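You operate a simulated robot arm through the tools that you are given. There is no shell and no other tool. Be economical: measure what you need, move in short steps, check, and stop when the job is done.

You are at the controls of a simulated two-armed robot. One attempt, no reset.

## Task
Move the pack with the coldest KEEP AT temperature from fridge to freezer.
Fine: the other two stay in the fridge; set it on the sideboard top while you shut the fridge door; it ends in the upper freezer drawer, drawer shut. Where these are worked on the way, their far stop is far enough and under half their travel is too little: fridge door, upper freezer drawer.

It is judged by the outcome, as a careful person would: the job done as asked, and still so three seconds after it is handed in. It fails if anything else is knocked over, pushed out of place, dropped, spilled or broken.

## Robot
Two 7-joint arms with two-finger parallel grippers on one trunk, on a base that drives. Base frame: it is fixed to the floor where the robot stands at the start and does not move with it; the origin is under the middle of the robot, x ahead of it, y to its left, z up. Lengths are in m, angles in rad, forces in N, time in s.
The left shoulder is at the start at [0.07, 0.163, 1.095], the right one opposite. With the tool pointing down near the work surface each hand reaches from about 0.4 to 0.88 m from the robot's upright axis, wherever it stands, measured 20 degrees to its own side. Places, roughly: fridge door [0.7, 0.2, 1.2]; sideboard top [1, -0.7, 0.9]; upper freezer drawer [0.8, 0.2, 0.6]; upper freezer drawer inside [1, 0.1, 0.4]. Payload 3.43 kg a hand.
Tool frame (each hand has its own): the origin (TCP) lies between the finger pads and is the grasp point; the fingertips stand 0.034 m ahead of it; z points along the fingers, y is the line along which they close. The gripper opens to 0.128 m. The fingers are 0.024 m wide and 0.012 m thick; the gripper's body (0.048 by 0.13 m) begins 0.096 m behind the TCP.
Orientation is told as [roll, pitch, yaw] about the base's x, y, z axes, in that order, counted from this pose: with the fingers straight down and closing along the base's y, the tool's x points along the base's -x, its y along +y and its z along -z.

## Interface
- The arms move only by the tool servo_tool. It takes "left_motion", "right_motion" or both (then of equal length, played together; a hand with none holds still); each is a list of rows, each an object (a shift or turn left out is 0, a gripper value left out holds the last) with "travel": the shift along the base's x, y, z in m, a list of three; "rotation": the turn, a rotation vector about the base's x, y, z in rad, a list of three; "fingers": the finger opening in m, from 0 to 0.128. In form: [{"travel": [x, y, z], "rotation": [ax, ay, az], "fingers": fingers}, ...]. A call has 1 to 12 rows; each row shifts and turns the commanded pose from where the row before left it. Each row takes 0.2 s and may step no farther than 0.05 m and 0.15 rad from the row before; otherwise, or with a gripper value out of range, the whole call is refused. Where a pose cannot be reached the arm comes as near as it can. A force on the tool above 90 N (or 10 N above the force at the start of the call, whichever is more), or a blocked arm, ends the call early, and 0.2 s more pass. Each finger travels about 0.153 m/s and halts on what it meets, pressing with about 32 N; the grip force reading is that of the motor and also rises with nothing between the fingers. The clock runs only during rows and for 0.2 s after the last one: add rows that do not move to give the fingers time. The reply holds the time, the measured pose of the TCP, the force on the tool along the base axes, the opening and the grip force, in the units named above and with some noise, with the torque about the TCP (base axes, N m) and any sound that the robot's microphone picked up, and new pictures: "views" is both (left out), scene, wrist or none (wrist: the cameras of the hands that moved).
- Cameras (640 x 400 px; columns grow to the right, rows downward): "scene" is now at [0.128, 0.0508, 1.337]; the picture's right is [0.56, -0.83, -0.00], its down [-0.36, -0.25, -0.90] and it looks along [0.74, 0.50, -0.44] (base axes); focal length 214 px, centre (320, 200). "left" rides on the left gripper at [0.076, 0.011, -0.16] in its tool frame; the picture's right is [-0.15, 0.99, 0.00], its down [-0.88, -0.13, -0.46] and it looks along [-0.45, -0.07, 0.89] (tool axes); focal length 234 px, centre (320, 200). "right" rides on the right gripper at [0.076, -0.011, -0.16] in its tool frame; the picture's right is [0.15, 0.99, 0.00], its down [-0.88, 0.13, -0.46] and it looks along [-0.45, 0.07, 0.89] (tool axes); focal length 234 px, centre (320, 200). There is no depth. A picture from a camera that has moved, and an enlarged one, comes with that camera's place and axes in the base frame and with its lens.
- lift_body(by): slides the trunk up (or, below 0, down) by that many m; the arms and the scene camera ride with it, the base frame stays. It gives what a move gives, with no picture.
- steer(legs): drives the robot by 1 to 6 legs, each [ahead, left, turn to the left] in m, m and rad, along the robot's own axes; the way and the turn of a leg run together, so that a leg with both is an arc; at most 1.5 m and 3.142 rad a leg. The arms and the cameras ride along, it lands a little off, and it stops where it bumps. It gives what a move gives, and a new picture of the scene camera.
- turn_head(pan, tilt): turns the head with the scene camera to pan (to the left, within 1.501 rad either way) and tilt (down, from -0.506 to 1.204), counted from straight ahead of the robot. It gives what a move gives, and a new picture of the scene camera.
- zoom(camera, box): a new picture of the part [left, top, right, bottom] of that camera's present view, enlarged. No time passes.
- job_done(): hands the job in; it is judged then, once.

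Go step by step. Nothing tells you exact positions but the pictures and the camera data: compare them with the known pose of the tool, close in by small moves and look again before you grip or let go. The budget is 120 turns and 260 pictures, counting those below and the enlarged ones. Unless the task says otherwise, let go and move clear before handing in.

The tools are called as name(argument=value, ...) on one line, values as JSON. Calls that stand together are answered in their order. servo_tool: Moves the arms, as the interface text tells. Its arguments: {"type":"object","properties":{"left_motion":{"type":"array","items":{"type":"object","properties":{"travel":{"type":"array","items":{"type":"number"}},"rotation":{"type":"array","items":{"type":"number"}},"fingers":{"type":"number"}}}},"right_motion":{"type":"array","items":{"type":"object","properties":{"travel":{"type":"array","items":{"type":"number"}},"rotation":{"type":"array","items":{"type":"number"}},"fingers":{"type":"number"}}}},"views":{"type":"string","enum":["both","scene","wrist","none"]}},"required":[]} The other tools are called the same way: lift_body (by) slides the trunk up or down; steer (legs) drives the base; turn_head (pan, tilt) turns the head that bears the scene camera; zoom (camera, box) takes an enlarged picture of a part of a camera's view; job_done () hands the job in.

At the start:

```text
time_s: 0.0
left_eef_pos: [0.5358, 0.4751, 1.2883]
left_tool_rot: [0.001, -0.001, -0.001]
left_contact_force: [-1.2, 0.1, 1.3]
left_moment: [-0.04, -0.02, -0.02]
left_width: 0.1281
left_finger_force: 0.2
right_eef_pos: [0.4381, -0.0454, 1.2635]
right_tool_rot: [0.001, 0.0, -0.001]
right_contact_force: [0.2, -0.7, 0.3]
right_moment: [0.01, 0.03, 0.04]
right_width: 0.128
right_finger_force: 0.0
trunk travel left (down, up): [-0.575, 0.365]
robot x, y, heading: [0.0001, -0.0003, -0.001]
head pan, tilt: [0.593, 0.456]
```

scene: 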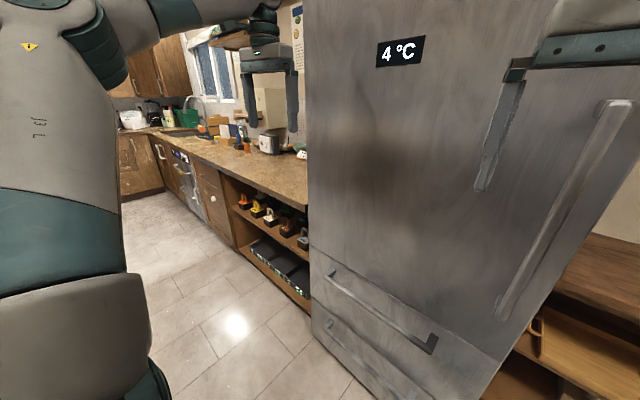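
right: 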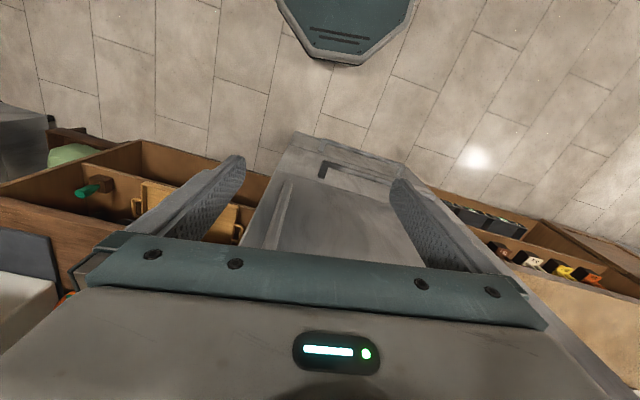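
left: 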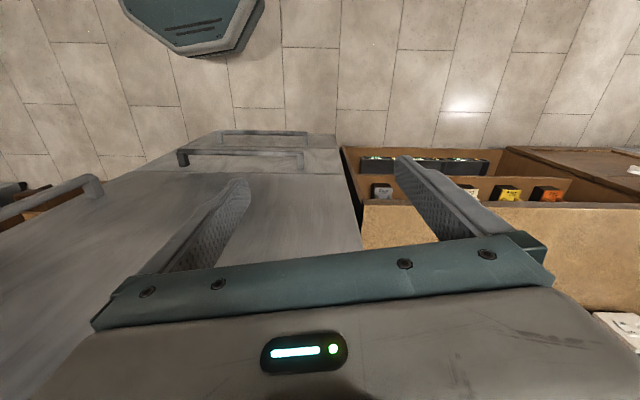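

I see the fridge front ahead with a vertical handle on its right edge and two freezer drawers beneath. I'll look around with the head to fix positions.

turn_head(pan=0.0, tilt=0.5)

turn_head(pan=-0.7, tilt=0.5)

```text
time_s: 1.0
left_eef_pos: [0.5353, 0.4755, 1.289]
left_tool_rot: [0.0, 0.0, 0.001]
left_contact_force: [-0.3, -0.1, -0.1]
left_moment: [0.01, -0.02, 0.04]
left_width: 0.1279
left_finger_force: 0.0
right_eef_pos: [0.4384, -0.0461, 1.2637]
right_tool_rot: [0.001, -0.003, -0.001]
right_contact_force: [0.1, -0.3, 0.6]
right_moment: [0.04, -0.02, -0.02]
right_width: 0.1279
right_finger_force: 0.0
trunk travel left (down, up): [-0.575, 0.365]
robot x, y, heading: [0.0019, -0.0001, 0.001]
head pan, tilt: [0.0, 0.499]
camera scene: at [0.1429, -0.0004, 1.333], right [0.0, -1.0, 0.0], down [-0.48, 0.0, -0.88], along [0.88, 0.0, -0.48], focal length 214 px, centre (320, 200)
```

scene: 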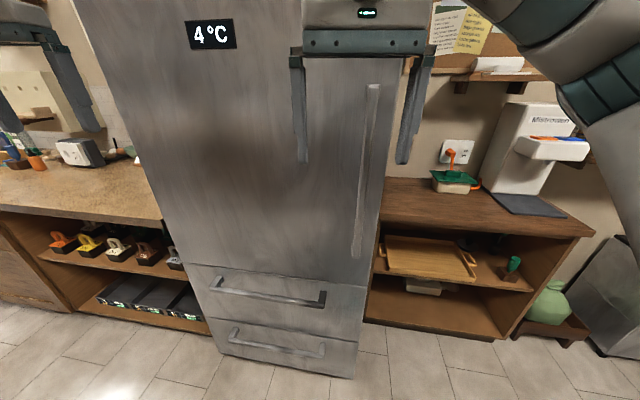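

```text
time_s: 2.1
left_eef_pos: [0.5373, 0.4749, 1.288]
left_tool_rot: [-0.001, 0.0, -0.002]
left_contact_force: [0.8, 0.3, 0.3]
left_moment: [-0.01, 0.04, 0.02]
left_width: 0.1281
left_finger_force: 0.1
right_eef_pos: [0.4398, -0.0463, 1.2634]
right_tool_rot: [0.0, 0.001, 0.0]
right_contact_force: [0.3, -0.2, -0.1]
right_moment: [0.01, 0.0, -0.03]
right_width: 0.1281
right_finger_force: 0.2
trunk travel left (down, up): [-0.575, 0.365]
robot x, y, heading: [-0.0003, 0.0007, -0.0]
head pan, tilt: [-0.7, 0.499]
camera scene: at [0.1216, -0.059, 1.333], right [-0.64, -0.77, 0.0], down [-0.37, 0.31, -0.88], along [0.67, -0.56, -0.48], focal length 214 px, centre (320, 200)
```

scene: 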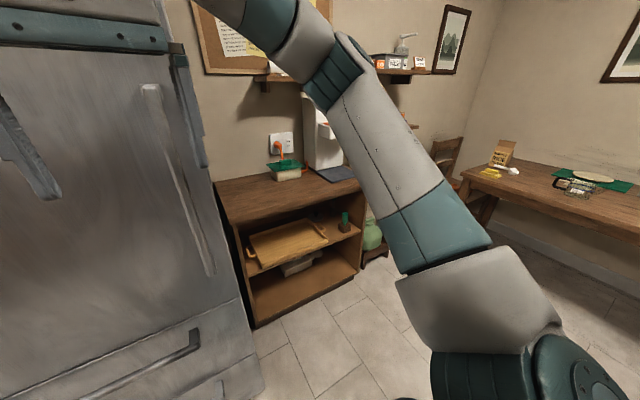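

Fridge front face runs about from (0.67,-0.17) to (0.83,0.62), turned ~0.2 rad; handle near x≈0.63, y≈-0.115, z 0.85–1.33, hinge on the left. I turn the right hand to point horizontally at the handle.

turn_head(pan=-0.1, tilt=0.5)

servo_tool(right_motion=[{"travel": [0.0, -0.01, -0.015], "rotation": [0, -0.143, 0]}, {"travel": [0.0, -0.01, -0.015], "rotation": [0, -0.143, 0]}, {"travel": [0.0, -0.01, -0.015], "rotation": [0, -0.143, 0]}, {"travel": [0.0, -0.01, -0.015], "rotation": [0, -0.143, 0]}, {"travel": [0.0, -0.01, -0.015], "rotation": [0, -0.143, 0]}, {"travel": [0.005, -0.01, -0.015], "rotation": [0, -0.143, 0]}, {"travel": [0.01, -0.01, -0.015], "rotation": [0, -0.143, 0]}, {"travel": [0.01, -0.005, -0.015], "rotation": [0, -0.143, 0]}, {"travel": [0.01, 0, -0.015], "rotation": [0, -0.143, 0]}, {"travel": [0.01, 0, -0.015], "rotation": [0, -0.143, 0]}, {"travel": [0.01, 0, -0.01], "rotation": [0, -0.141, 0]}, {"travel": [0.005, 0, 0]}])

```text
time_s: 3.1
left_eef_pos: [0.5351, 0.4761, 1.29]
left_tool_rot: [0.0, 0.002, 0.001]
left_contact_force: [-0.5, -0.3, 0.5]
left_moment: [-0.04, 0.01, 0.0]
left_width: 0.128
left_finger_force: 0.0
right_eef_pos: [0.4389, -0.047, 1.2643]
right_tool_rot: [0.0, 0.002, -0.001]
right_contact_force: [-0.4, 0.5, 0.2]
right_moment: [0.01, -0.02, 0.01]
right_width: 0.1277
right_finger_force: 0.0
trunk travel left (down, up): [-0.575, 0.365]
robot x, y, heading: [0.003, 0.0029, 0.004]
head pan, tilt: [-0.099, 0.499]
camera scene: at [0.1424, -0.0096, 1.333], right [-0.1, -0.99, 0.0], down [-0.48, 0.05, -0.88], along [0.87, -0.09, -0.48], focal length 214 px, centre (320, 200)
```

scene: 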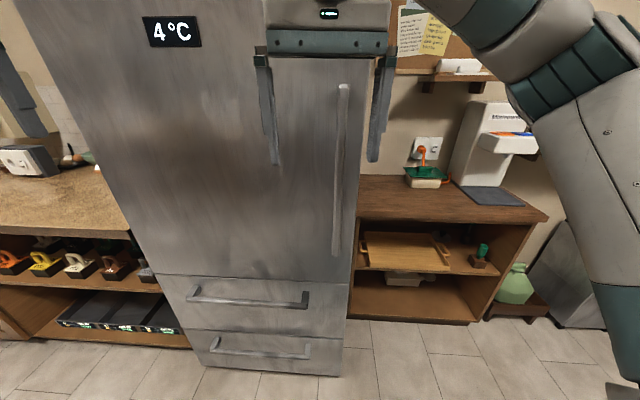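

```text
time_s: 5.7
left_eef_pos: [0.5353, 0.4748, 1.2887]
left_tool_rot: [0.0, -0.001, 0.0]
left_contact_force: [0.1, -0.7, 0.6]
left_moment: [0.02, 0.02, 0.0]
left_width: 0.1278
left_finger_force: 0.1
right_eef_pos: [0.5678, -0.0741, 1.154]
right_tool_rot: [2.596, -1.568, -2.596]
right_contact_force: [0.2, -0.4, 0.5]
right_moment: [0.0, 0.0, -0.02]
right_width: 0.1279
right_finger_force: 0.2
right hand out of reach, approached as far as the arm can: row 7, 8, 9, 10, 11
trunk travel left (down, up): [-0.575, 0.365]
robot x, y, heading: [0.0003, 0.0038, 0.003]
head pan, tilt: [-0.099, 0.499]
camera scene: at [0.1423, -0.0101, 1.333], right [-0.1, -1.0, 0.0], down [-0.48, 0.05, -0.88], along [0.87, -0.09, -0.48], focal length 214 px, centre (320, 200)
camera right: at [0.409, -0.0848, 1.0781], right [0.0, 0.99, -0.15], down [-0.46, 0.13, 0.88], along [0.89, 0.07, 0.45], focal length 234 px, centre (320, 200)
```

scene: 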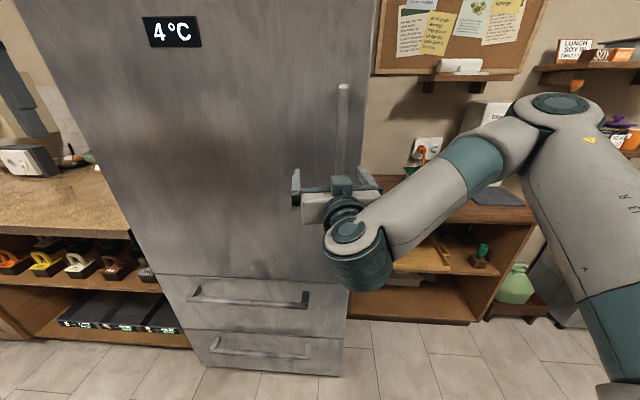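
right: 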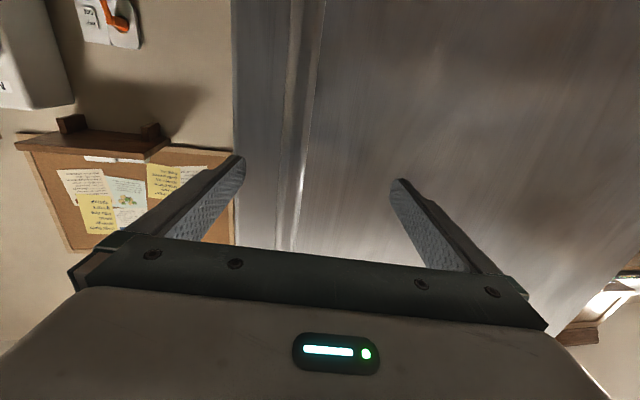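

The handle shows just right of center between the fingers in y≈-0.10. I align yaw with the door and shift slightly.

servo_tool(right_motion=[{"travel": [0.0, -0.012, -0.02], "rotation": [0, 0, -0.1]}, {"travel": [0.0, -0.012, -0.02], "rotation": [0, 0, -0.1]}])

```text
time_s: 6.3
left_eef_pos: [0.536, 0.477, 1.288]
left_tool_rot: [-0.002, -0.001, 0.0]
left_contact_force: [-0.1, 0.3, -0.1]
left_moment: [-0.02, 0.06, -0.02]
left_width: 0.1282
left_finger_force: 0.0
right_eef_pos: [0.5695, -0.0965, 1.1125]
right_tool_rot: [-2.31, -1.571, 2.106]
right_contact_force: [-0.2, 0.3, -0.2]
right_moment: [0.02, -0.03, -0.01]
right_width: 0.1278
right_finger_force: 0.0
trunk travel left (down, up): [-0.575, 0.365]
robot x, y, heading: [0.0017, -0.0006, -0.002]
head pan, tilt: [-0.099, 0.499]
camera scene: at [0.1426, -0.008, 1.3329], right [-0.1, -1.0, 0.0], down [-0.48, 0.05, -0.88], along [0.87, -0.09, -0.48], focal length 214 px, centre (320, 200)
camera right: at [0.4113, -0.0759, 1.0367], right [0.2, 0.97, -0.15], down [-0.42, 0.22, 0.88], along [0.89, -0.11, 0.45], focal length 234 px, centre (320, 200)
```

scene: 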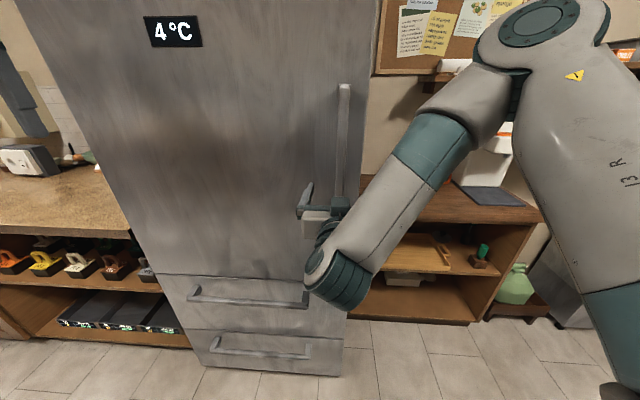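
right: 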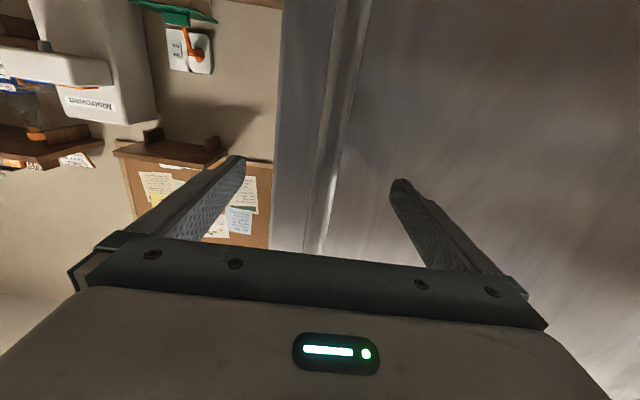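

Handle is centered between the fingers. I advance 5 cm along the finger direction and check.

servo_tool(right_motion=[{"travel": [0.025, -0.003, 0]}, {"travel": [0.025, -0.003, 0]}])

zoom(camera="scene", box=[260, 130, 400, 230])

```text
time_s: 6.9
left_eef_pos: [0.521, 0.4757, 1.2937]
left_tool_rot: [-0.001, -0.011, -0.001]
left_contact_force: [0.0, -0.9, -0.3]
left_moment: [-0.01, 0.04, -0.01]
left_width: 0.1281
left_finger_force: 0.1
right_eef_pos: [0.6016, -0.0987, 1.113]
right_tool_rot: [-1.291, -1.559, 1.106]
right_contact_force: [-97.6, 6.1, -21.6]
right_moment: [-1.96, 0.69, 6.05]
right_width: 0.1217
right_finger_force: 0.0
trunk travel left (down, up): [-0.575, 0.365]
robot x, y, heading: [0.0002, -0.0032, 0.001]
head pan, tilt: [-0.099, 0.499]
camera scene: at [0.1265, -0.0089, 1.3339], right [-0.1, -1.0, 0.0], down [-0.47, 0.05, -0.88], along [0.88, -0.09, -0.47], focal length 214 px, centre (320, 200)
camera right: at [0.4427, -0.082, 1.0377], right [0.18, 0.97, -0.16], down [-0.42, 0.22, 0.88], along [0.89, -0.09, 0.45], focal length 234 px, centre (320, 200)
```

scene: 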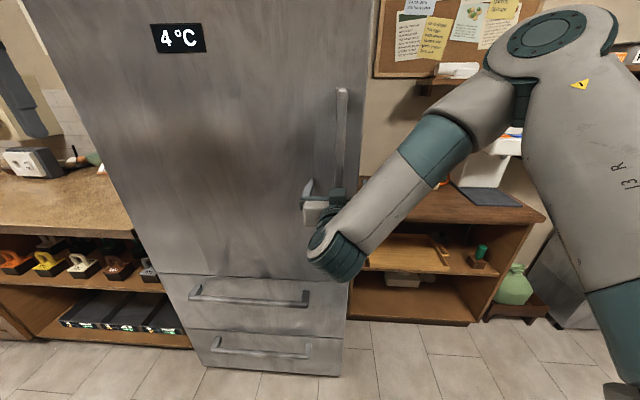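
right: 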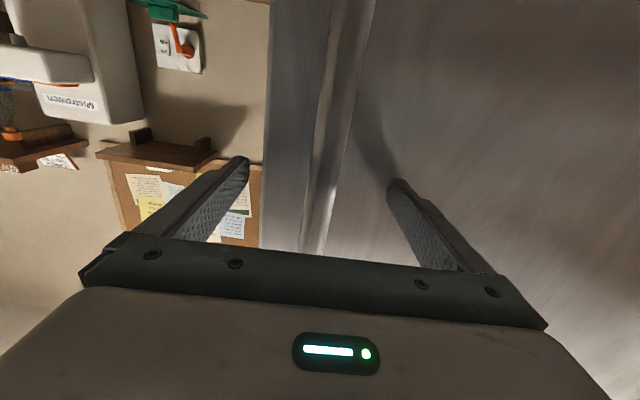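

```text
4.00 times, centred on (330, 180) of scene
camera zoom: at [0.1265, -0.0089, 1.3339], right [-0.1, -1.0, 0.0], down [-0.47, 0.05, -0.88], along [0.88, -0.09, -0.47], focal length 858 px, centre (280, 280)
```

zoom: 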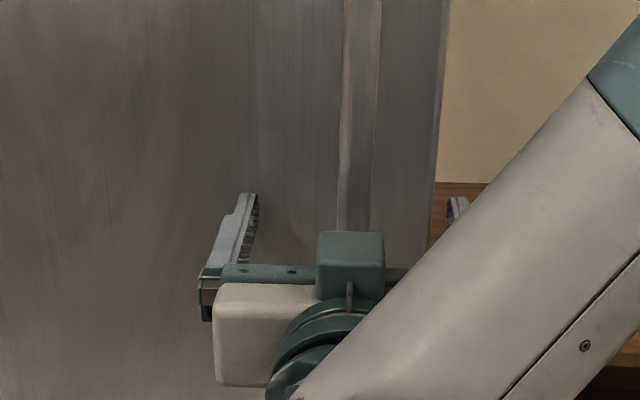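

The fingertips touched the door face at x≈0.635, so the handle is inside the grasp. I back off slightly and close.

servo_tool(right_motion=[{"travel": [-0.024, 0.003, 0]}, {"fingers": 0.06}, {"fingers": 0.02}, {"fingers": 0.0}, {"fingers": 0.0}])

```text
time_s: 8.1
left_eef_pos: [0.5343, 0.4763, 1.289]
left_tool_rot: [-0.002, -0.003, -0.001]
left_contact_force: [-0.4, 0.6, 0.5]
left_moment: [0.01, 0.0, 0.01]
left_width: 0.1281
left_finger_force: 0.1
right_eef_pos: [0.5932, -0.1, 1.1141]
right_tool_rot: [2.983, -1.566, 3.099]
right_contact_force: [1.7, 5.2, 19.2]
right_moment: [-0.89, 0.26, 0.74]
right_width: 0.0201
right_finger_force: 44.9
trunk travel left (down, up): [-0.575, 0.365]
robot x, y, heading: [0.0013, -0.0015, 0.002]
head pan, tilt: [-0.099, 0.499]
camera scene: at [0.1408, -0.0079, 1.3335], right [-0.1, -1.0, 0.0], down [-0.48, 0.05, -0.88], along [0.87, -0.09, -0.48], focal length 214 px, centre (320, 200)
camera right: at [0.4357, -0.0782, 1.0381], right [0.2, 0.97, -0.15], down [-0.43, 0.22, 0.88], along [0.88, -0.11, 0.46], focal length 234 px, centre (320, 200)
```

scene: 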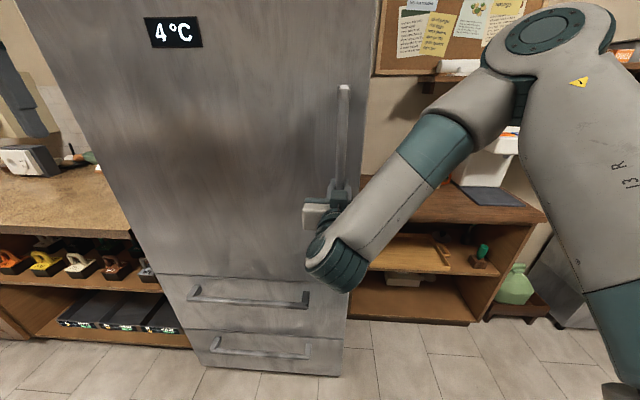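
right: 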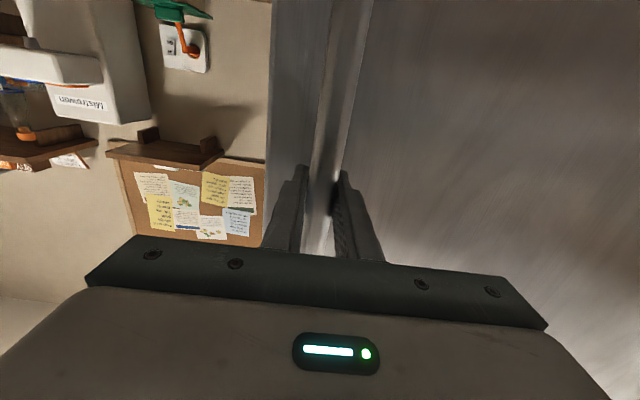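

Handle gripped (2 cm). I now open the door by driving the whole robot in an arc about the hinge at about (0.80, 0.60), in small pieces first.

steer(legs=[[-0.06, 0.08, -0.1], [-0.06, 0.08, -0.1]])

```text
time_s: 10.0
left_eef_pos: [0.5147, 0.5277, 1.2899]
left_tool_rot: [0.004, -0.002, -0.199]
left_contact_force: [0.4, 1.0, -0.1]
left_moment: [-0.01, -0.03, 0.01]
left_width: 0.1278
left_finger_force: 0.0
right_eef_pos: [0.4567, -0.0498, 1.1116]
right_tool_rot: [1.338, -1.57, -1.742]
right_contact_force: [-16.2, -30.6, 0.9]
right_moment: [-0.87, -0.3, 0.41]
right_width: 0.0197
right_finger_force: 44.6
trunk travel left (down, up): [-0.575, 0.365]
robot x, y, heading: [-0.0999, 0.1733, -0.201]
head pan, tilt: [-0.099, 0.499]
camera scene: at [0.0319, 0.131, 1.3331], right [-0.3, -0.96, 0.0], down [-0.46, 0.14, -0.88], along [0.84, -0.26, -0.48], focal length 214 px, centre (320, 200)
```

scene: 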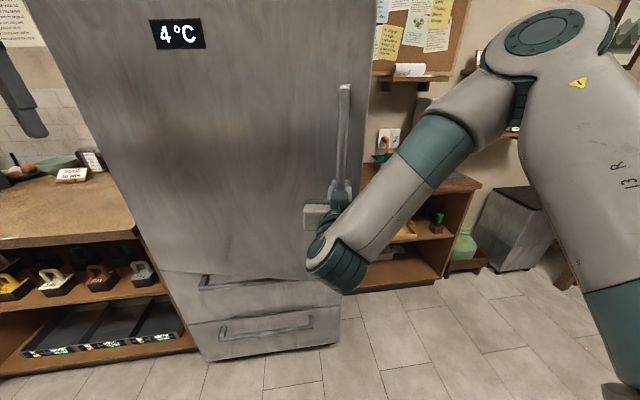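

The door is opening smoothly. I continue the arc with slightly less leftward shift.

steer(legs=[[-0.06, 0.076, -0.1], [-0.06, 0.076, -0.1], [-0.06, 0.076, -0.1]])

```text
time_s: 12.6
left_eef_pos: [0.5073, 0.6111, 1.2875]
left_tool_rot: [-0.003, 0.001, -0.494]
left_contact_force: [0.3, -0.1, 0.1]
left_moment: [0.01, 0.0, -0.02]
left_width: 0.1278
left_finger_force: 0.1
right_eef_pos: [0.2849, 0.0732, 1.1109]
right_tool_rot: [-1.342, -1.567, 0.642]
right_contact_force: [8.6, 4.7, 0.2]
right_moment: [0.77, -1.0, -1.18]
right_width: 0.0202
right_finger_force: 45.2
trunk travel left (down, up): [-0.575, 0.365]
robot x, y, heading: [-0.1953, 0.4445, -0.492]
head pan, tilt: [-0.099, 0.499]
camera scene: at [-0.0687, 0.3719, 1.333], right [-0.56, -0.83, 0.0], down [-0.4, 0.27, -0.88], along [0.73, -0.49, -0.48], focal length 214 px, centre (320, 200)
```

scene: 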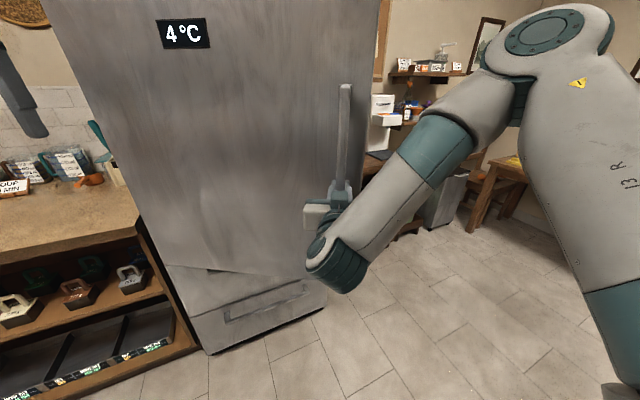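

Going well with low forces. I continue the arc.

steer(legs=[[-0.06, 0.077, -0.1], [-0.06, 0.077, -0.1], [-0.06, 0.077, -0.1], [-0.06, 0.077, -0.1]])

```text
time_s: 16.3
left_eef_pos: [0.5333, 0.7232, 1.2863]
left_tool_rot: [-0.003, 0.003, -0.884]
left_contact_force: [0.6, -0.9, 0.0]
left_moment: [0.03, -0.04, -0.03]
left_width: 0.128
left_finger_force: 0.0
right_eef_pos: [0.1333, 0.3187, 1.1097]
right_tool_rot: [1.029, -1.564, -2.078]
right_contact_force: [32.5, 10.4, -1.6]
right_moment: [-0.5, 0.9, -0.97]
right_width: 0.0219
right_finger_force: 44.4
trunk travel left (down, up): [-0.575, 0.365]
robot x, y, heading: [-0.177, 0.8376, -0.882]
head pan, tilt: [-0.099, 0.499]
stopped in leg 4: the force on the tool passed its limit at 92 N (the readings are from after the stop); the commanded pose is now the measured one
camera scene: at [-0.0901, 0.7198, 1.3328], right [-0.83, -0.56, 0.0], down [-0.27, 0.4, -0.88], along [0.49, -0.73, -0.48], focal length 214 px, centre (320, 200)
```

scene: 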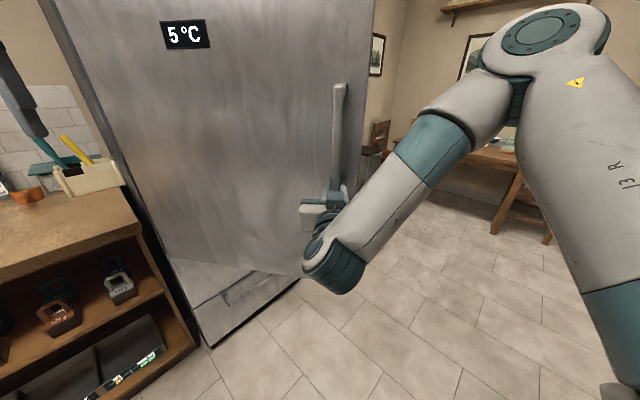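

Force was radial: the hand drifted a little outward. I ease toward the hinge and continue with the corrected arc.

servo_tool(right_motion=[{"travel": [0.009, 0.004, 0]}, {}], views="none")

steer(legs=[[-0.06, 0.082, -0.1], [-0.06, 0.082, -0.1]])

```text
time_s: 16.9
left_eef_pos: [0.5292, 0.7201, 1.2868]
left_tool_rot: [-0.003, 0.001, -0.886]
left_contact_force: [0.0, 0.1, 1.0]
left_moment: [-0.05, -0.01, -0.01]
left_width: 0.1278
left_finger_force: 0.1
right_eef_pos: [0.1333, 0.3187, 1.1111]
right_tool_rot: [1.086, -1.564, -2.154]
right_contact_force: [2.4, -1.5, -4.2]
right_moment: [-0.62, 1.03, -1.14]
right_width: 0.0215
right_finger_force: 44.5
trunk travel left (down, up): [-0.575, 0.365]
robot x, y, heading: [-0.1779, 0.8334, -0.885]
head pan, tilt: [-0.099, 0.499]
```

```text
time_s: 18.8
left_eef_pos: [0.5688, 0.7734, 1.2848]
left_tool_rot: [-0.005, 0.003, -1.086]
left_contact_force: [-0.7, 0.4, -0.6]
left_moment: [-0.03, 0.01, 0.01]
left_width: 0.1279
left_finger_force: 0.1
right_eef_pos: [0.102, 0.4576, 1.1121]
right_tool_rot: [0.951, -1.566, -2.213]
right_contact_force: [26.9, 0.4, -6.8]
right_moment: [-0.63, 0.86, -1.28]
right_width: 0.0218
right_finger_force: 44.8
trunk travel left (down, up): [-0.575, 0.365]
robot x, y, heading: [-0.1047, 1.0292, -1.083]
head pan, tilt: [-0.099, 0.499]
camera scene: at [-0.0419, 0.8962, 1.3328], right [-0.93, -0.38, 0.0], down [-0.18, 0.44, -0.88], along [0.33, -0.81, -0.48], focal length 214 px, centre (320, 200)
```

scene: 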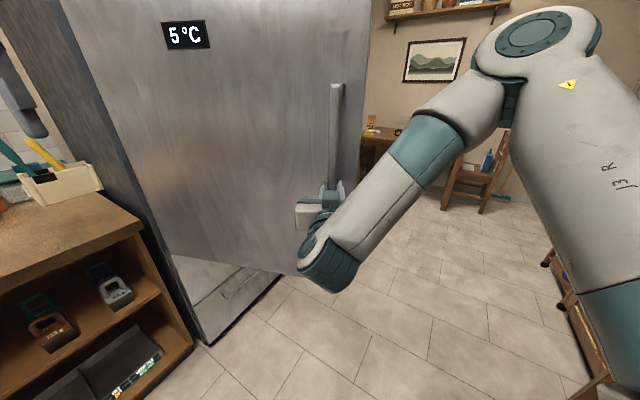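

Fine. I relieve slightly and continue to about 80 degrees.

servo_tool(right_motion=[{"travel": [0.008, 0.001, 0]}, {}], views="none")

steer(legs=[[-0.06, 0.083, -0.1], [-0.06, 0.083, -0.1], [-0.06, 0.083, -0.1]])

```text
time_s: 19.4
left_eef_pos: [0.5622, 0.7711, 1.2881]
left_tool_rot: [-0.003, 0.001, -1.084]
left_contact_force: [0.2, -0.6, 0.3]
left_moment: [0.0, -0.04, 0.03]
left_width: 0.128
left_finger_force: 0.1
right_eef_pos: [0.1028, 0.4575, 1.1114]
right_tool_rot: [1.252, -1.562, -2.518]
right_contact_force: [-10.4, -2.4, -5.0]
right_moment: [-0.22, 1.23, -0.99]
right_width: 0.0221
right_finger_force: 45.1
trunk travel left (down, up): [-0.575, 0.365]
robot x, y, heading: [-0.1055, 1.0236, -1.094]
head pan, tilt: [-0.099, 0.499]
```

```text
time_s: 22.1
left_eef_pos: [0.6429, 0.8344, 1.2819]
left_tool_rot: [-0.011, 0.005, -1.382]
left_contact_force: [-0.7, 0.3, 0.5]
left_moment: [-0.06, 0.03, 0.02]
left_width: 0.1281
left_finger_force: 0.1
right_eef_pos: [0.1144, 0.6693, 1.1112]
right_tool_rot: [0.816, -1.567, -2.367]
right_contact_force: [64.7, -17.7, 2.8]
right_moment: [0.15, 1.02, -1.61]
right_width: 0.0228
right_finger_force: 45.2
trunk travel left (down, up): [-0.575, 0.365]
robot x, y, heading: [0.0667, 1.2733, -1.383]
head pan, tilt: [-0.099, 0.499]
camera scene: at [0.096, 1.132, 1.3326], right [-1.0, -0.09, 0.01], down [-0.05, 0.48, -0.88], along [0.07, -0.87, -0.48], focal length 214 px, centre (320, 200)
```

scene: 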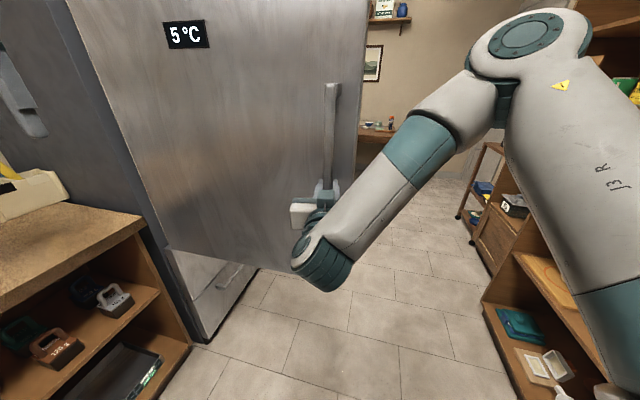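

Door is ~80° open, past half. I release the handle, draw the hand back and look to the right before driving around the door.

servo_tool(right_motion=[{"fingers": 0.06}, {"fingers": 0.1}, {}, {"travel": [0, 0.04, 0]}, {"travel": [0, 0.04, 0]}], views="none")

steer(legs=[[-0.15, 0, 0]])

turn_head(pan=-1.2, tilt=0.5)

```text
time_s: 23.3
left_eef_pos: [0.6348, 0.8397, 1.2887]
left_tool_rot: [-0.005, -0.003, -1.381]
left_contact_force: [0.2, 0.6, 1.1]
left_moment: [-0.04, 0.02, 0.0]
left_width: 0.1282
left_finger_force: 0.2
right_eef_pos: [0.107, 0.7537, 1.1131]
right_tool_rot: [1.783, -1.557, 2.945]
right_contact_force: [0.5, 1.4, -0.4]
right_moment: [0.08, -0.02, -0.02]
right_width: 0.0999
right_finger_force: 0.1
trunk travel left (down, up): [-0.575, 0.365]
robot x, y, heading: [0.0634, 1.2743, -1.383]
head pan, tilt: [-0.099, 0.499]
```

```text
time_s: 24.6
left_eef_pos: [0.6049, 0.9825, 1.287]
left_tool_rot: [-0.001, 0.002, -1.384]
left_contact_force: [-0.7, 0.8, 0.2]
left_moment: [-0.01, 0.04, -0.01]
left_width: 0.1279
left_finger_force: 0.1
right_eef_pos: [0.0789, 0.899, 1.1128]
right_tool_rot: [1.492, -1.559, -3.045]
right_contact_force: [-0.1, -0.4, 0.6]
right_moment: [-0.02, 0.0, 0.03]
right_width: 0.0998
right_finger_force: 0.0
trunk travel left (down, up): [-0.575, 0.365]
robot x, y, heading: [0.0385, 1.42, -1.385]
head pan, tilt: [-0.099, 0.499]
camera scene: at [0.056, 1.2805, 1.3329], right [-1.0, -0.09, 0.0], down [-0.04, 0.48, -0.88], along [0.08, -0.87, -0.48], focal length 214 px, centre (320, 200)
```

scene: 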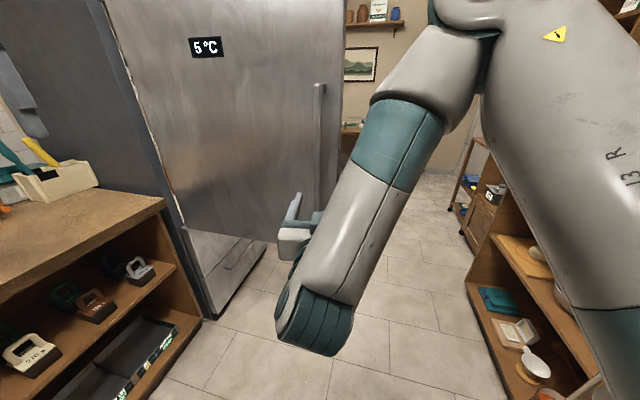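

```text
time_s: 26.0
left_eef_pos: [0.6034, 0.9822, 1.2878]
left_tool_rot: [-0.001, 0.001, -1.384]
left_contact_force: [0.4, 0.0, 0.8]
left_moment: [-0.02, 0.03, -0.02]
left_width: 0.1279
left_finger_force: 0.1
right_eef_pos: [0.0784, 0.8982, 1.1132]
right_tool_rot: [1.526, -1.559, -3.08]
right_contact_force: [-0.5, -0.1, 0.4]
right_moment: [-0.02, -0.02, -0.03]
right_width: 0.0999
right_finger_force: 0.1
trunk travel left (down, up): [-0.575, 0.365]
robot x, y, heading: [0.037, 1.4186, -1.382]
head pan, tilt: [-1.201, 0.499]
camera scene: at [-0.0293, 1.3235, 1.333], right [-0.53, 0.85, 0.0], down [0.41, 0.25, -0.88], along [-0.74, -0.46, -0.48], focal length 214 px, centre (320, 200)
```

scene: 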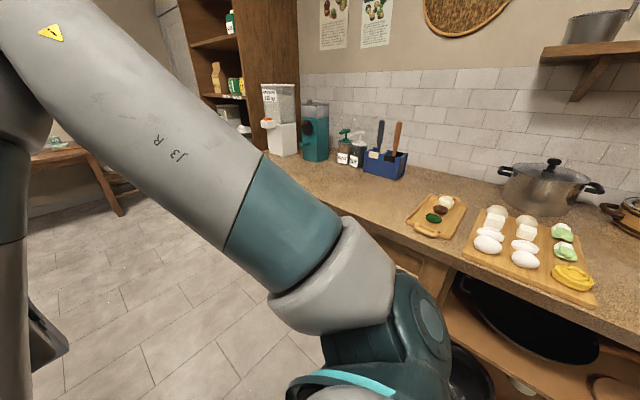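

The opposite counter is about 0.7 m from the door's tip. I look down to judge the base size and clearances.

turn_head(pan=-0.6, tilt=1.2)

turn_head(pan=-1.5, tilt=1.0)

```text
time_s: 27.0
left_eef_pos: [0.6042, 0.9835, 1.2874]
left_tool_rot: [-0.001, 0.001, -1.385]
left_contact_force: [0.1, -0.6, 0.1]
left_moment: [0.02, 0.02, 0.01]
left_width: 0.1279
left_finger_force: 0.1
right_eef_pos: [0.0779, 0.8995, 1.1138]
right_tool_rot: [1.53, -1.557, -3.083]
right_contact_force: [0.4, 0.3, 0.3]
right_moment: [0.04, 0.02, -0.03]
right_width: 0.0998
right_finger_force: 0.0
trunk travel left (down, up): [-0.575, 0.365]
robot x, y, heading: [0.0403, 1.4232, -1.389]
head pan, tilt: [-0.6, 1.201]
camera scene: at [0.0253, 1.3205, 1.2794], right [-0.92, 0.4, 0.0], down [0.38, 0.85, -0.36], along [-0.15, -0.33, -0.93], focal length 214 px, centre (320, 200)
```

scene: 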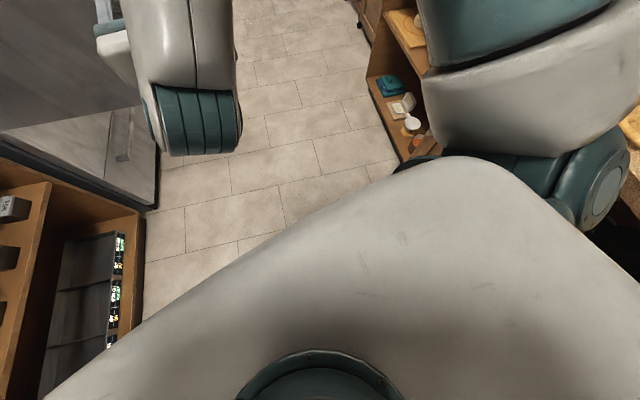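

```text
time_s: 28.2
left_eef_pos: [0.6044, 0.9836, 1.2879]
left_tool_rot: [-0.002, 0.001, -1.384]
left_contact_force: [0.4, -0.2, 0.0]
left_moment: [0.0, 0.0, 0.01]
left_width: 0.1281
left_finger_force: 0.2
right_eef_pos: [0.0784, 0.8985, 1.1129]
right_tool_rot: [1.533, -1.557, -3.085]
right_contact_force: [0.2, -0.2, 0.8]
right_moment: [-0.03, -0.03, -0.01]
right_width: 0.0996
right_finger_force: 0.0
trunk travel left (down, up): [-0.575, 0.365]
robot x, y, heading: [0.0353, 1.4224, -1.384]
head pan, tilt: [-1.499, 1.0]
camera scene: at [-0.0194, 1.3539, 1.2919], right [-0.26, 0.97, 0.0], down [0.81, 0.22, -0.54], along [-0.52, -0.14, -0.84], focal length 214 px, centre (320, 200)
```

scene: 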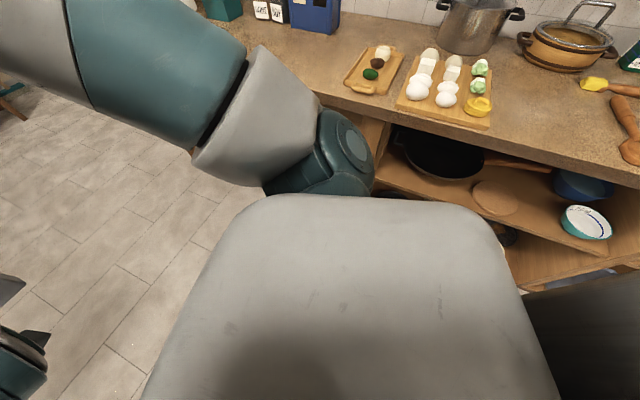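

The base (~0.56 m wide) should fit the ~0.72 m gap if the left arm is tucked. I tuck the left hand inward and look at the left side.

servo_tool(left_motion=[{"travel": [-0.048, -0.01, 0]}, {"travel": [-0.048, -0.01, 0]}, {"travel": [-0.048, -0.01, 0]}, {"travel": [-0.048, -0.01, 0]}, {"travel": [-0.048, -0.01, 0]}, {"travel": [-0.048, -0.01, 0]}], views="none")

turn_head(pan=0.7, tilt=0.7)

```text
time_s: 29.6
left_eef_pos: [0.3372, 0.9481, 1.274]
left_tool_rot: [-0.002, -0.002, -1.381]
left_contact_force: [0.2, 1.0, 0.6]
left_moment: [-0.03, -0.07, 0.02]
left_width: 0.128
left_finger_force: 0.0
left hand out of reach, approached as far as the arm can: row 6
right_eef_pos: [0.0777, 0.9001, 1.1149]
right_tool_rot: [1.642, -1.558, 3.091]
right_contact_force: [0.3, 0.1, 0.1]
right_moment: [-0.05, -0.03, 0.01]
right_width: 0.1
right_finger_force: 0.2
trunk travel left (down, up): [-0.575, 0.365]
robot x, y, heading: [0.0368, 1.4234, -1.382]
head pan, tilt: [-1.499, 1.0]
```

```text
time_s: 31.7
left_eef_pos: [0.3359, 0.9452, 1.2734]
left_tool_rot: [-0.001, 0.0, -1.385]
left_contact_force: [0.4, 0.6, 0.0]
left_moment: [0.0, 0.0, -0.02]
left_width: 0.1278
left_finger_force: 0.1
right_eef_pos: [0.0771, 0.8983, 1.1143]
right_tool_rot: [1.534, -1.56, -3.083]
right_contact_force: [-0.8, 0.4, -0.3]
right_moment: [-0.04, 0.01, 0.0]
right_width: 0.1001
right_finger_force: 0.1
trunk travel left (down, up): [-0.575, 0.365]
robot x, y, heading: [0.0354, 1.4217, -1.383]
head pan, tilt: [0.7, 0.7]
camera scene: at [0.1136, 1.318, 1.3153], right [-0.63, -0.77, 0.0], down [-0.5, 0.41, -0.76], along [0.59, -0.48, -0.64], focal length 214 px, centre (320, 200)
```

scene: 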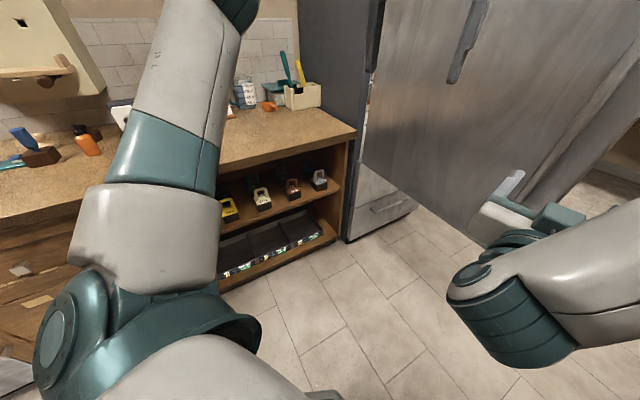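

The left elbow flares out; I first move to the lane near the opposite counter and align with the aisle, then extend the arm forward to narrow it.

steer(legs=[[-0.04, -0.2, 0], [0, 0, -0.385]])

servo_tool(left_motion=[{"travel": [-0.01, -0.048, 0]}, {"travel": [-0.01, -0.048, 0]}, {"travel": [-0.01, -0.048, 0]}, {"travel": [-0.01, -0.048, 0]}, {"travel": [-0.01, -0.048, 0]}, {"travel": [-0.01, -0.048, 0]}], views="none")

turn_head(pan=0.4, tilt=0.7)

```text
time_s: 34.5
left_eef_pos: [-0.0755, 0.869, 1.2742]
left_tool_rot: [-0.001, -0.001, -1.775]
left_contact_force: [-0.6, -0.1, -0.3]
left_moment: [0.0, 0.02, -0.01]
left_width: 0.1282
left_finger_force: 0.1
right_eef_pos: [-0.3328, 0.9256, 1.1134]
right_tool_rot: [1.522, -1.558, 2.815]
right_contact_force: [0.1, 0.0, 0.8]
right_moment: [0.0, 0.01, 0.01]
right_width: 0.1002
right_finger_force: 0.0
trunk travel left (down, up): [-0.575, 0.365]
robot x, y, heading: [-0.168, 1.4263, -1.782]
head pan, tilt: [0.7, 0.7]
camera scene: at [-0.138, 1.2994, 1.3153], right [-0.88, -0.47, 0.0], down [-0.3, 0.57, -0.76], along [0.36, -0.67, -0.64], focal length 214 px, centre (320, 200)
```

scene: 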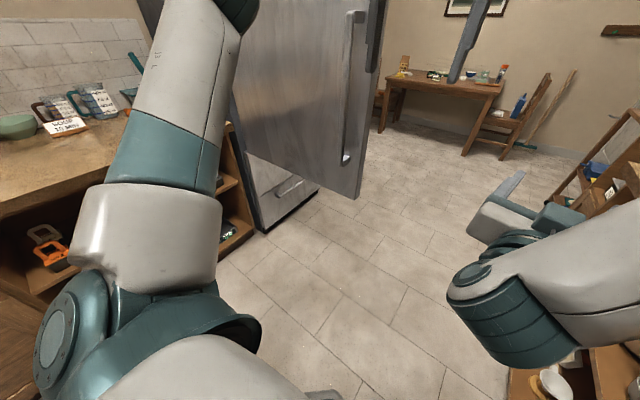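

```text
time_s: 35.9
left_eef_pos: [-0.0024, 0.6988, 1.1828]
left_tool_rot: [-0.004, -0.002, -1.774]
left_contact_force: [-0.1, -0.5, 0.1]
left_moment: [0.02, 0.01, -0.02]
left_width: 0.128
left_finger_force: 0.0
left hand out of reach, approached as far as the arm can: row 1, 2, 3, 4, 5, 6
right_eef_pos: [-0.3319, 0.924, 1.1139]
right_tool_rot: [1.458, -1.557, 2.877]
right_contact_force: [-0.1, 0.7, 0.5]
right_moment: [0.03, -0.02, -0.01]
right_width: 0.1001
right_finger_force: 0.1
trunk travel left (down, up): [-0.575, 0.365]
robot x, y, heading: [-0.1665, 1.4225, -1.781]
head pan, tilt: [0.7, 0.7]
```

```text
time_s: 36.7
left_eef_pos: [-0.0025, 0.6997, 1.1827]
left_tool_rot: [-0.004, -0.001, -1.776]
left_contact_force: [-0.2, -0.1, 0.6]
left_moment: [-0.01, -0.01, 0.01]
left_width: 0.1279
left_finger_force: 0.0
right_eef_pos: [-0.3323, 0.9256, 1.1142]
right_tool_rot: [1.546, -1.559, 2.792]
right_contact_force: [0.0, 0.0, 0.1]
right_moment: [0.02, 0.01, 0.01]
right_width: 0.0999
right_finger_force: 0.1
trunk travel left (down, up): [-0.575, 0.365]
robot x, y, heading: [-0.1654, 1.4231, -1.778]
head pan, tilt: [0.4, 0.7]
camera scene: at [-0.1615, 1.291, 1.3153], right [-0.98, -0.19, 0.0], down [-0.12, 0.63, -0.76], along [0.15, -0.75, -0.64], focal length 214 px, centre (320, 200)
```

scene: 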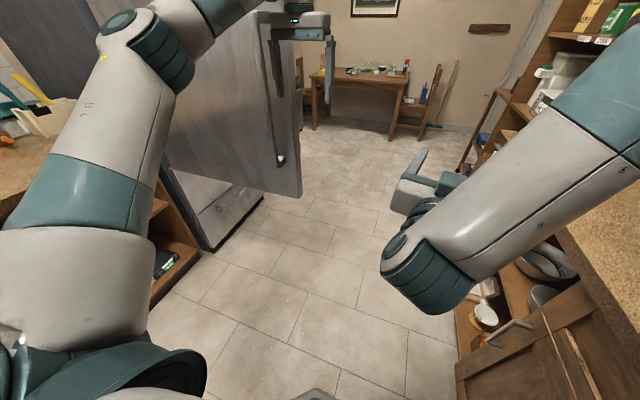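

I bring the left hand inward, clear of the door tip.

servo_tool(left_motion=[{"travel": [-0.045, 0.009, 0]}, {"travel": [-0.045, 0.009, 0]}, {"travel": [-0.045, 0.009, 0]}], views="scene")

```text
time_s: 37.5
left_eef_pos: [-0.073, 0.7701, 1.1729]
left_tool_rot: [-0.004, 0.0, -1.774]
left_contact_force: [-0.2, -0.6, 0.2]
left_moment: [-0.01, -0.01, -0.01]
left_width: 0.1282
left_finger_force: 0.0
left hand out of reach, approached as far as the arm can: row 1, 2, 3
right_eef_pos: [-0.3325, 0.9253, 1.1133]
right_tool_rot: [1.531, -1.559, 2.805]
right_contact_force: [-0.4, -0.2, 0.3]
right_moment: [-0.01, -0.05, 0.03]
right_width: 0.1001
right_finger_force: 0.1
trunk travel left (down, up): [-0.575, 0.365]
robot x, y, heading: [-0.1703, 1.4268, -1.781]
head pan, tilt: [0.4, 0.7]
camera scene: at [-0.1619, 1.2909, 1.3153], right [-0.98, -0.19, 0.0], down [-0.12, 0.63, -0.76], along [0.15, -0.75, -0.64], focal length 214 px, centre (320, 200)
```

scene: 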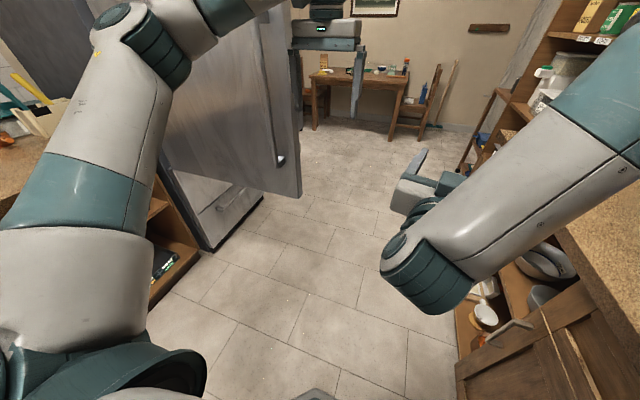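

The elbow may brush the door edge lightly, which would only nudge the door inward. I drive ahead along the lane in two pieces.

steer(legs=[[0.45, -0.02, 0]])

```text
time_s: 40.3
left_eef_pos: [-0.19, 0.3226, 1.1721]
left_tool_rot: [-0.004, 0.0, -1.777]
left_contact_force: [-0.1, 1.0, 0.1]
left_moment: [-0.01, 0.03, -0.03]
left_width: 0.1277
left_finger_force: 0.0
right_eef_pos: [-0.4479, 0.4792, 1.1136]
right_tool_rot: [1.53, -1.559, 2.807]
right_contact_force: [0.1, -0.2, -0.2]
right_moment: [0.01, 0.02, 0.01]
right_width: 0.1001
right_finger_force: 0.2
trunk travel left (down, up): [-0.575, 0.365]
robot x, y, heading: [-0.2815, 0.9769, -1.78]
head pan, tilt: [0.4, 0.7]
camera scene: at [-0.2764, 0.8441, 1.3153], right [-0.98, -0.19, 0.0], down [-0.12, 0.63, -0.76], along [0.14, -0.75, -0.64], focal length 214 px, centre (320, 200)
```

scene: 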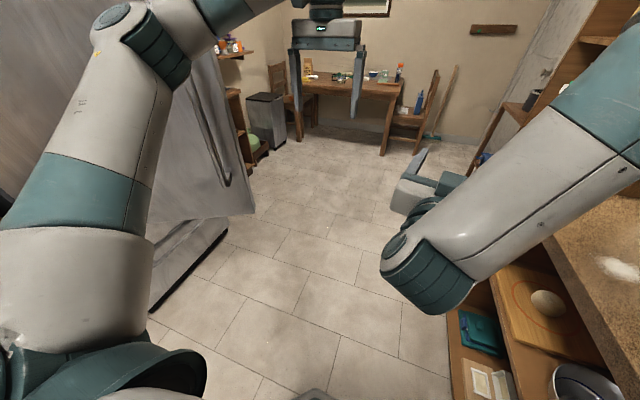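

The door got nudged to roughly 50° open, harmless. I continue past it.

steer(legs=[[0.4, -0.02, 0]])

```text
time_s: 42.8
left_eef_pos: [-0.298, -0.061, 1.1727]
left_tool_rot: [-0.004, 0.0, -1.785]
left_contact_force: [0.3, -0.2, -0.4]
left_moment: [0.01, -0.02, -0.01]
left_width: 0.1281
left_finger_force: 0.0
right_eef_pos: [-0.5547, 0.0971, 1.1133]
right_tool_rot: [1.536, -1.558, 2.792]
right_contact_force: [0.7, -0.1, -1.5]
right_moment: [0.0, -0.01, -0.01]
right_width: 0.1
right_finger_force: 0.1
trunk travel left (down, up): [-0.575, 0.365]
robot x, y, heading: [-0.3867, 0.5941, -1.786]
head pan, tilt: [0.4, 0.7]
camera scene: at [-0.3807, 0.4606, 1.3153], right [-0.98, -0.18, 0.0], down [-0.12, 0.63, -0.76], along [0.14, -0.75, -0.64], focal length 214 px, centre (320, 200)
```

scene: 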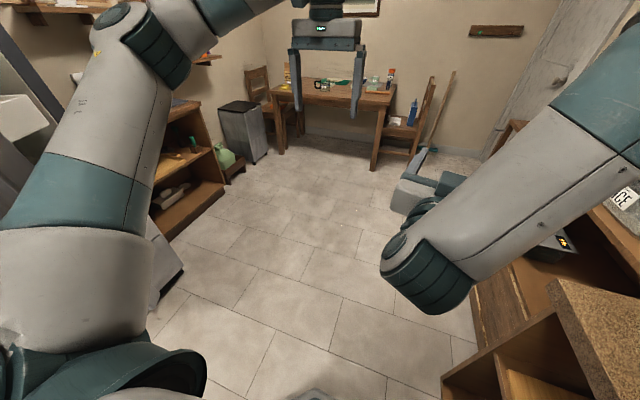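

I look left to see where the door is now.

turn_head(pan=1.4, tilt=0.5)

```text
time_s: 44.0
left_eef_pos: [-0.2972, -0.0628, 1.1713]
left_tool_rot: [-0.003, -0.003, -1.783]
left_contact_force: [1.3, -0.4, 0.2]
left_moment: [0.0, -0.02, 0.0]
left_width: 0.1279
left_finger_force: 0.0
right_eef_pos: [-0.5547, 0.0963, 1.1139]
right_tool_rot: [1.546, -1.559, 2.782]
right_contact_force: [0.1, 0.1, -1.1]
right_moment: [-0.01, 0.0, 0.01]
right_width: 0.1002
right_finger_force: 0.1
trunk travel left (down, up): [-0.575, 0.365]
robot x, y, heading: [-0.3887, 0.5892, -1.789]
head pan, tilt: [1.4, 0.499]
camera scene: at [-0.3119, 0.5098, 1.333], right [-0.38, -0.93, 0.0], down [-0.44, 0.18, -0.88], along [0.81, -0.33, -0.48], focal length 214 px, centre (320, 200)
```

scene: 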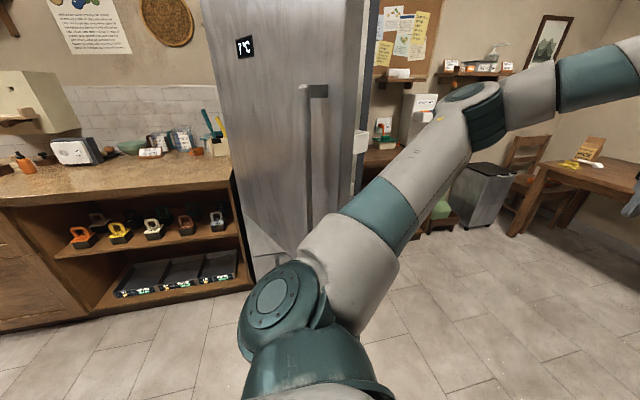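

Door is ~50° open. I drive past toward the right of the fridge and turn to face it.

steer(legs=[[0.9, 0.22, 0], [0, 0, 1.75]])

turn_head(pan=0.3, tilt=0.5)

```text
time_s: 53.0
left_eef_pos: [0.2695, -0.1243, 1.172]
left_tool_rot: [-0.002, 0.001, -0.047]
left_contact_force: [-0.2, 0.5, 0.6]
left_moment: [0.0, 0.05, 0.01]
left_width: 0.128
left_finger_force: 0.0
right_eef_pos: [0.157, -0.4038, 1.1134]
right_tool_rot: [1.549, -1.558, -1.766]
right_contact_force: [0.3, -0.8, -0.4]
right_moment: [-0.01, 0.0, 0.0]
right_width: 0.1002
right_finger_force: 0.1
trunk travel left (down, up): [-0.575, 0.365]
robot x, y, heading: [-0.3582, -0.3192, -0.052]
head pan, tilt: [1.4, 0.499]
camera scene: at [-0.2891, -0.235, 1.333], right [0.98, -0.22, 0.0], down [-0.1, -0.47, -0.88], along [0.19, 0.86, -0.48], focal length 214 px, centre (320, 200)
```

scene: 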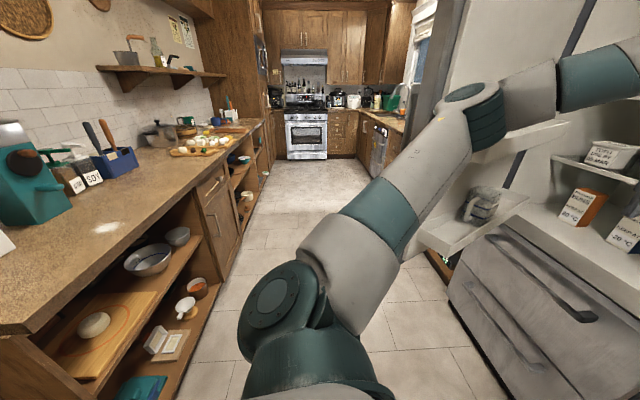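

```text
time_s: 54.4
left_eef_pos: [0.2703, -0.1238, 1.1728]
left_tool_rot: [-0.004, 0.0, -0.047]
left_contact_force: [0.6, -0.5, -0.3]
left_moment: [0.01, 0.01, 0.0]
left_width: 0.1282
left_finger_force: 0.0
right_eef_pos: [0.1575, -0.4032, 1.1138]
right_tool_rot: [1.543, -1.558, -1.761]
right_contact_force: [0.3, -0.6, 0.0]
right_moment: [-0.03, 0.0, -0.02]
right_width: 0.1001
right_finger_force: 0.0
trunk travel left (down, up): [-0.575, 0.365]
robot x, y, heading: [-0.3616, -0.3217, -0.043]
head pan, tilt: [0.3, 0.499]
camera scene: at [-0.2208, -0.3013, 1.333], right [0.25, -0.97, 0.0], down [-0.46, -0.12, -0.88], along [0.85, 0.22, -0.48], focal length 214 px, centre (320, 200)
```

scene: 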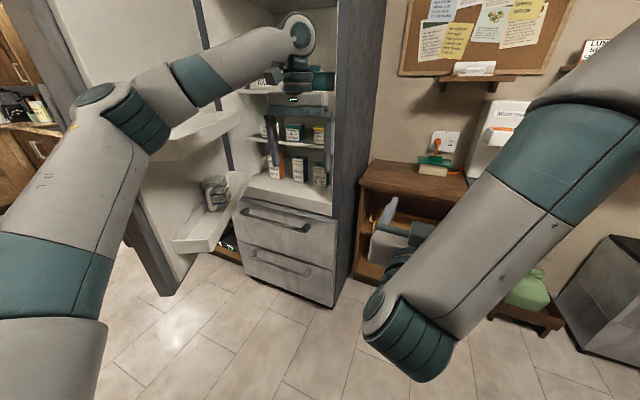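

The fridge interior with the packs is visible. I zoom in to read the labels.

zoom(camera="scene", box=[240, 60, 340, 200])

turn_head(pan=0.7, tilt=0.35)

```text
2.86 times, centred on (290, 130) of scene
camera zoom: at [-0.2208, -0.3013, 1.333], right [0.25, -0.97, 0.0], down [-0.46, -0.12, -0.88], along [0.85, 0.22, -0.48], focal length 613 px, centre (406, 400)
```

zoom: 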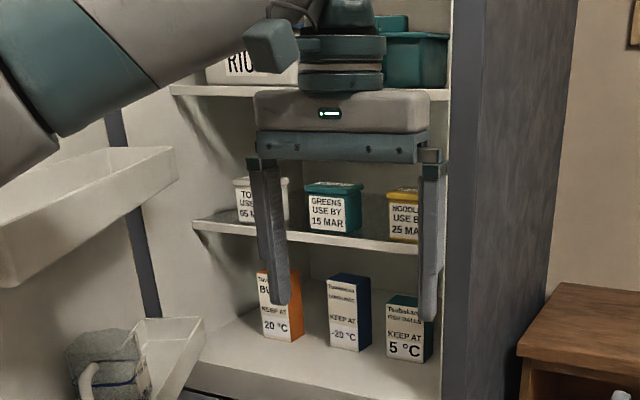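

```text
time_s: 55.2
left_eef_pos: [0.2711, -0.1237, 1.1731]
left_tool_rot: [-0.002, 0.002, -0.048]
left_contact_force: [-0.4, 0.0, 0.7]
left_moment: [0.02, 0.0, 0.04]
left_width: 0.1279
left_finger_force: 0.0
right_eef_pos: [0.1566, -0.4026, 1.1147]
right_tool_rot: [1.545, -1.559, -1.762]
right_contact_force: [0.1, -0.2, 0.3]
right_moment: [0.0, 0.01, 0.02]
right_width: 0.1003
right_finger_force: 0.1
trunk travel left (down, up): [-0.575, 0.365]
robot x, y, heading: [-0.3585, -0.3206, -0.047]
head pan, tilt: [0.7, 0.351]
camera scene: at [-0.2348, -0.2676, 1.3466], right [0.61, -0.8, 0.0], down [-0.27, -0.21, -0.94], along [0.75, 0.57, -0.34], focal length 214 px, centre (320, 200)
```

scene: 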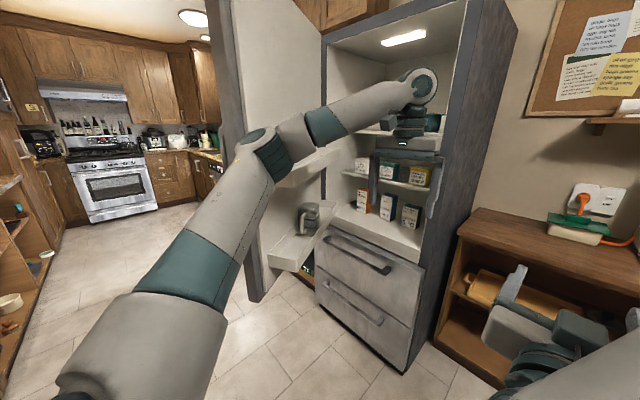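

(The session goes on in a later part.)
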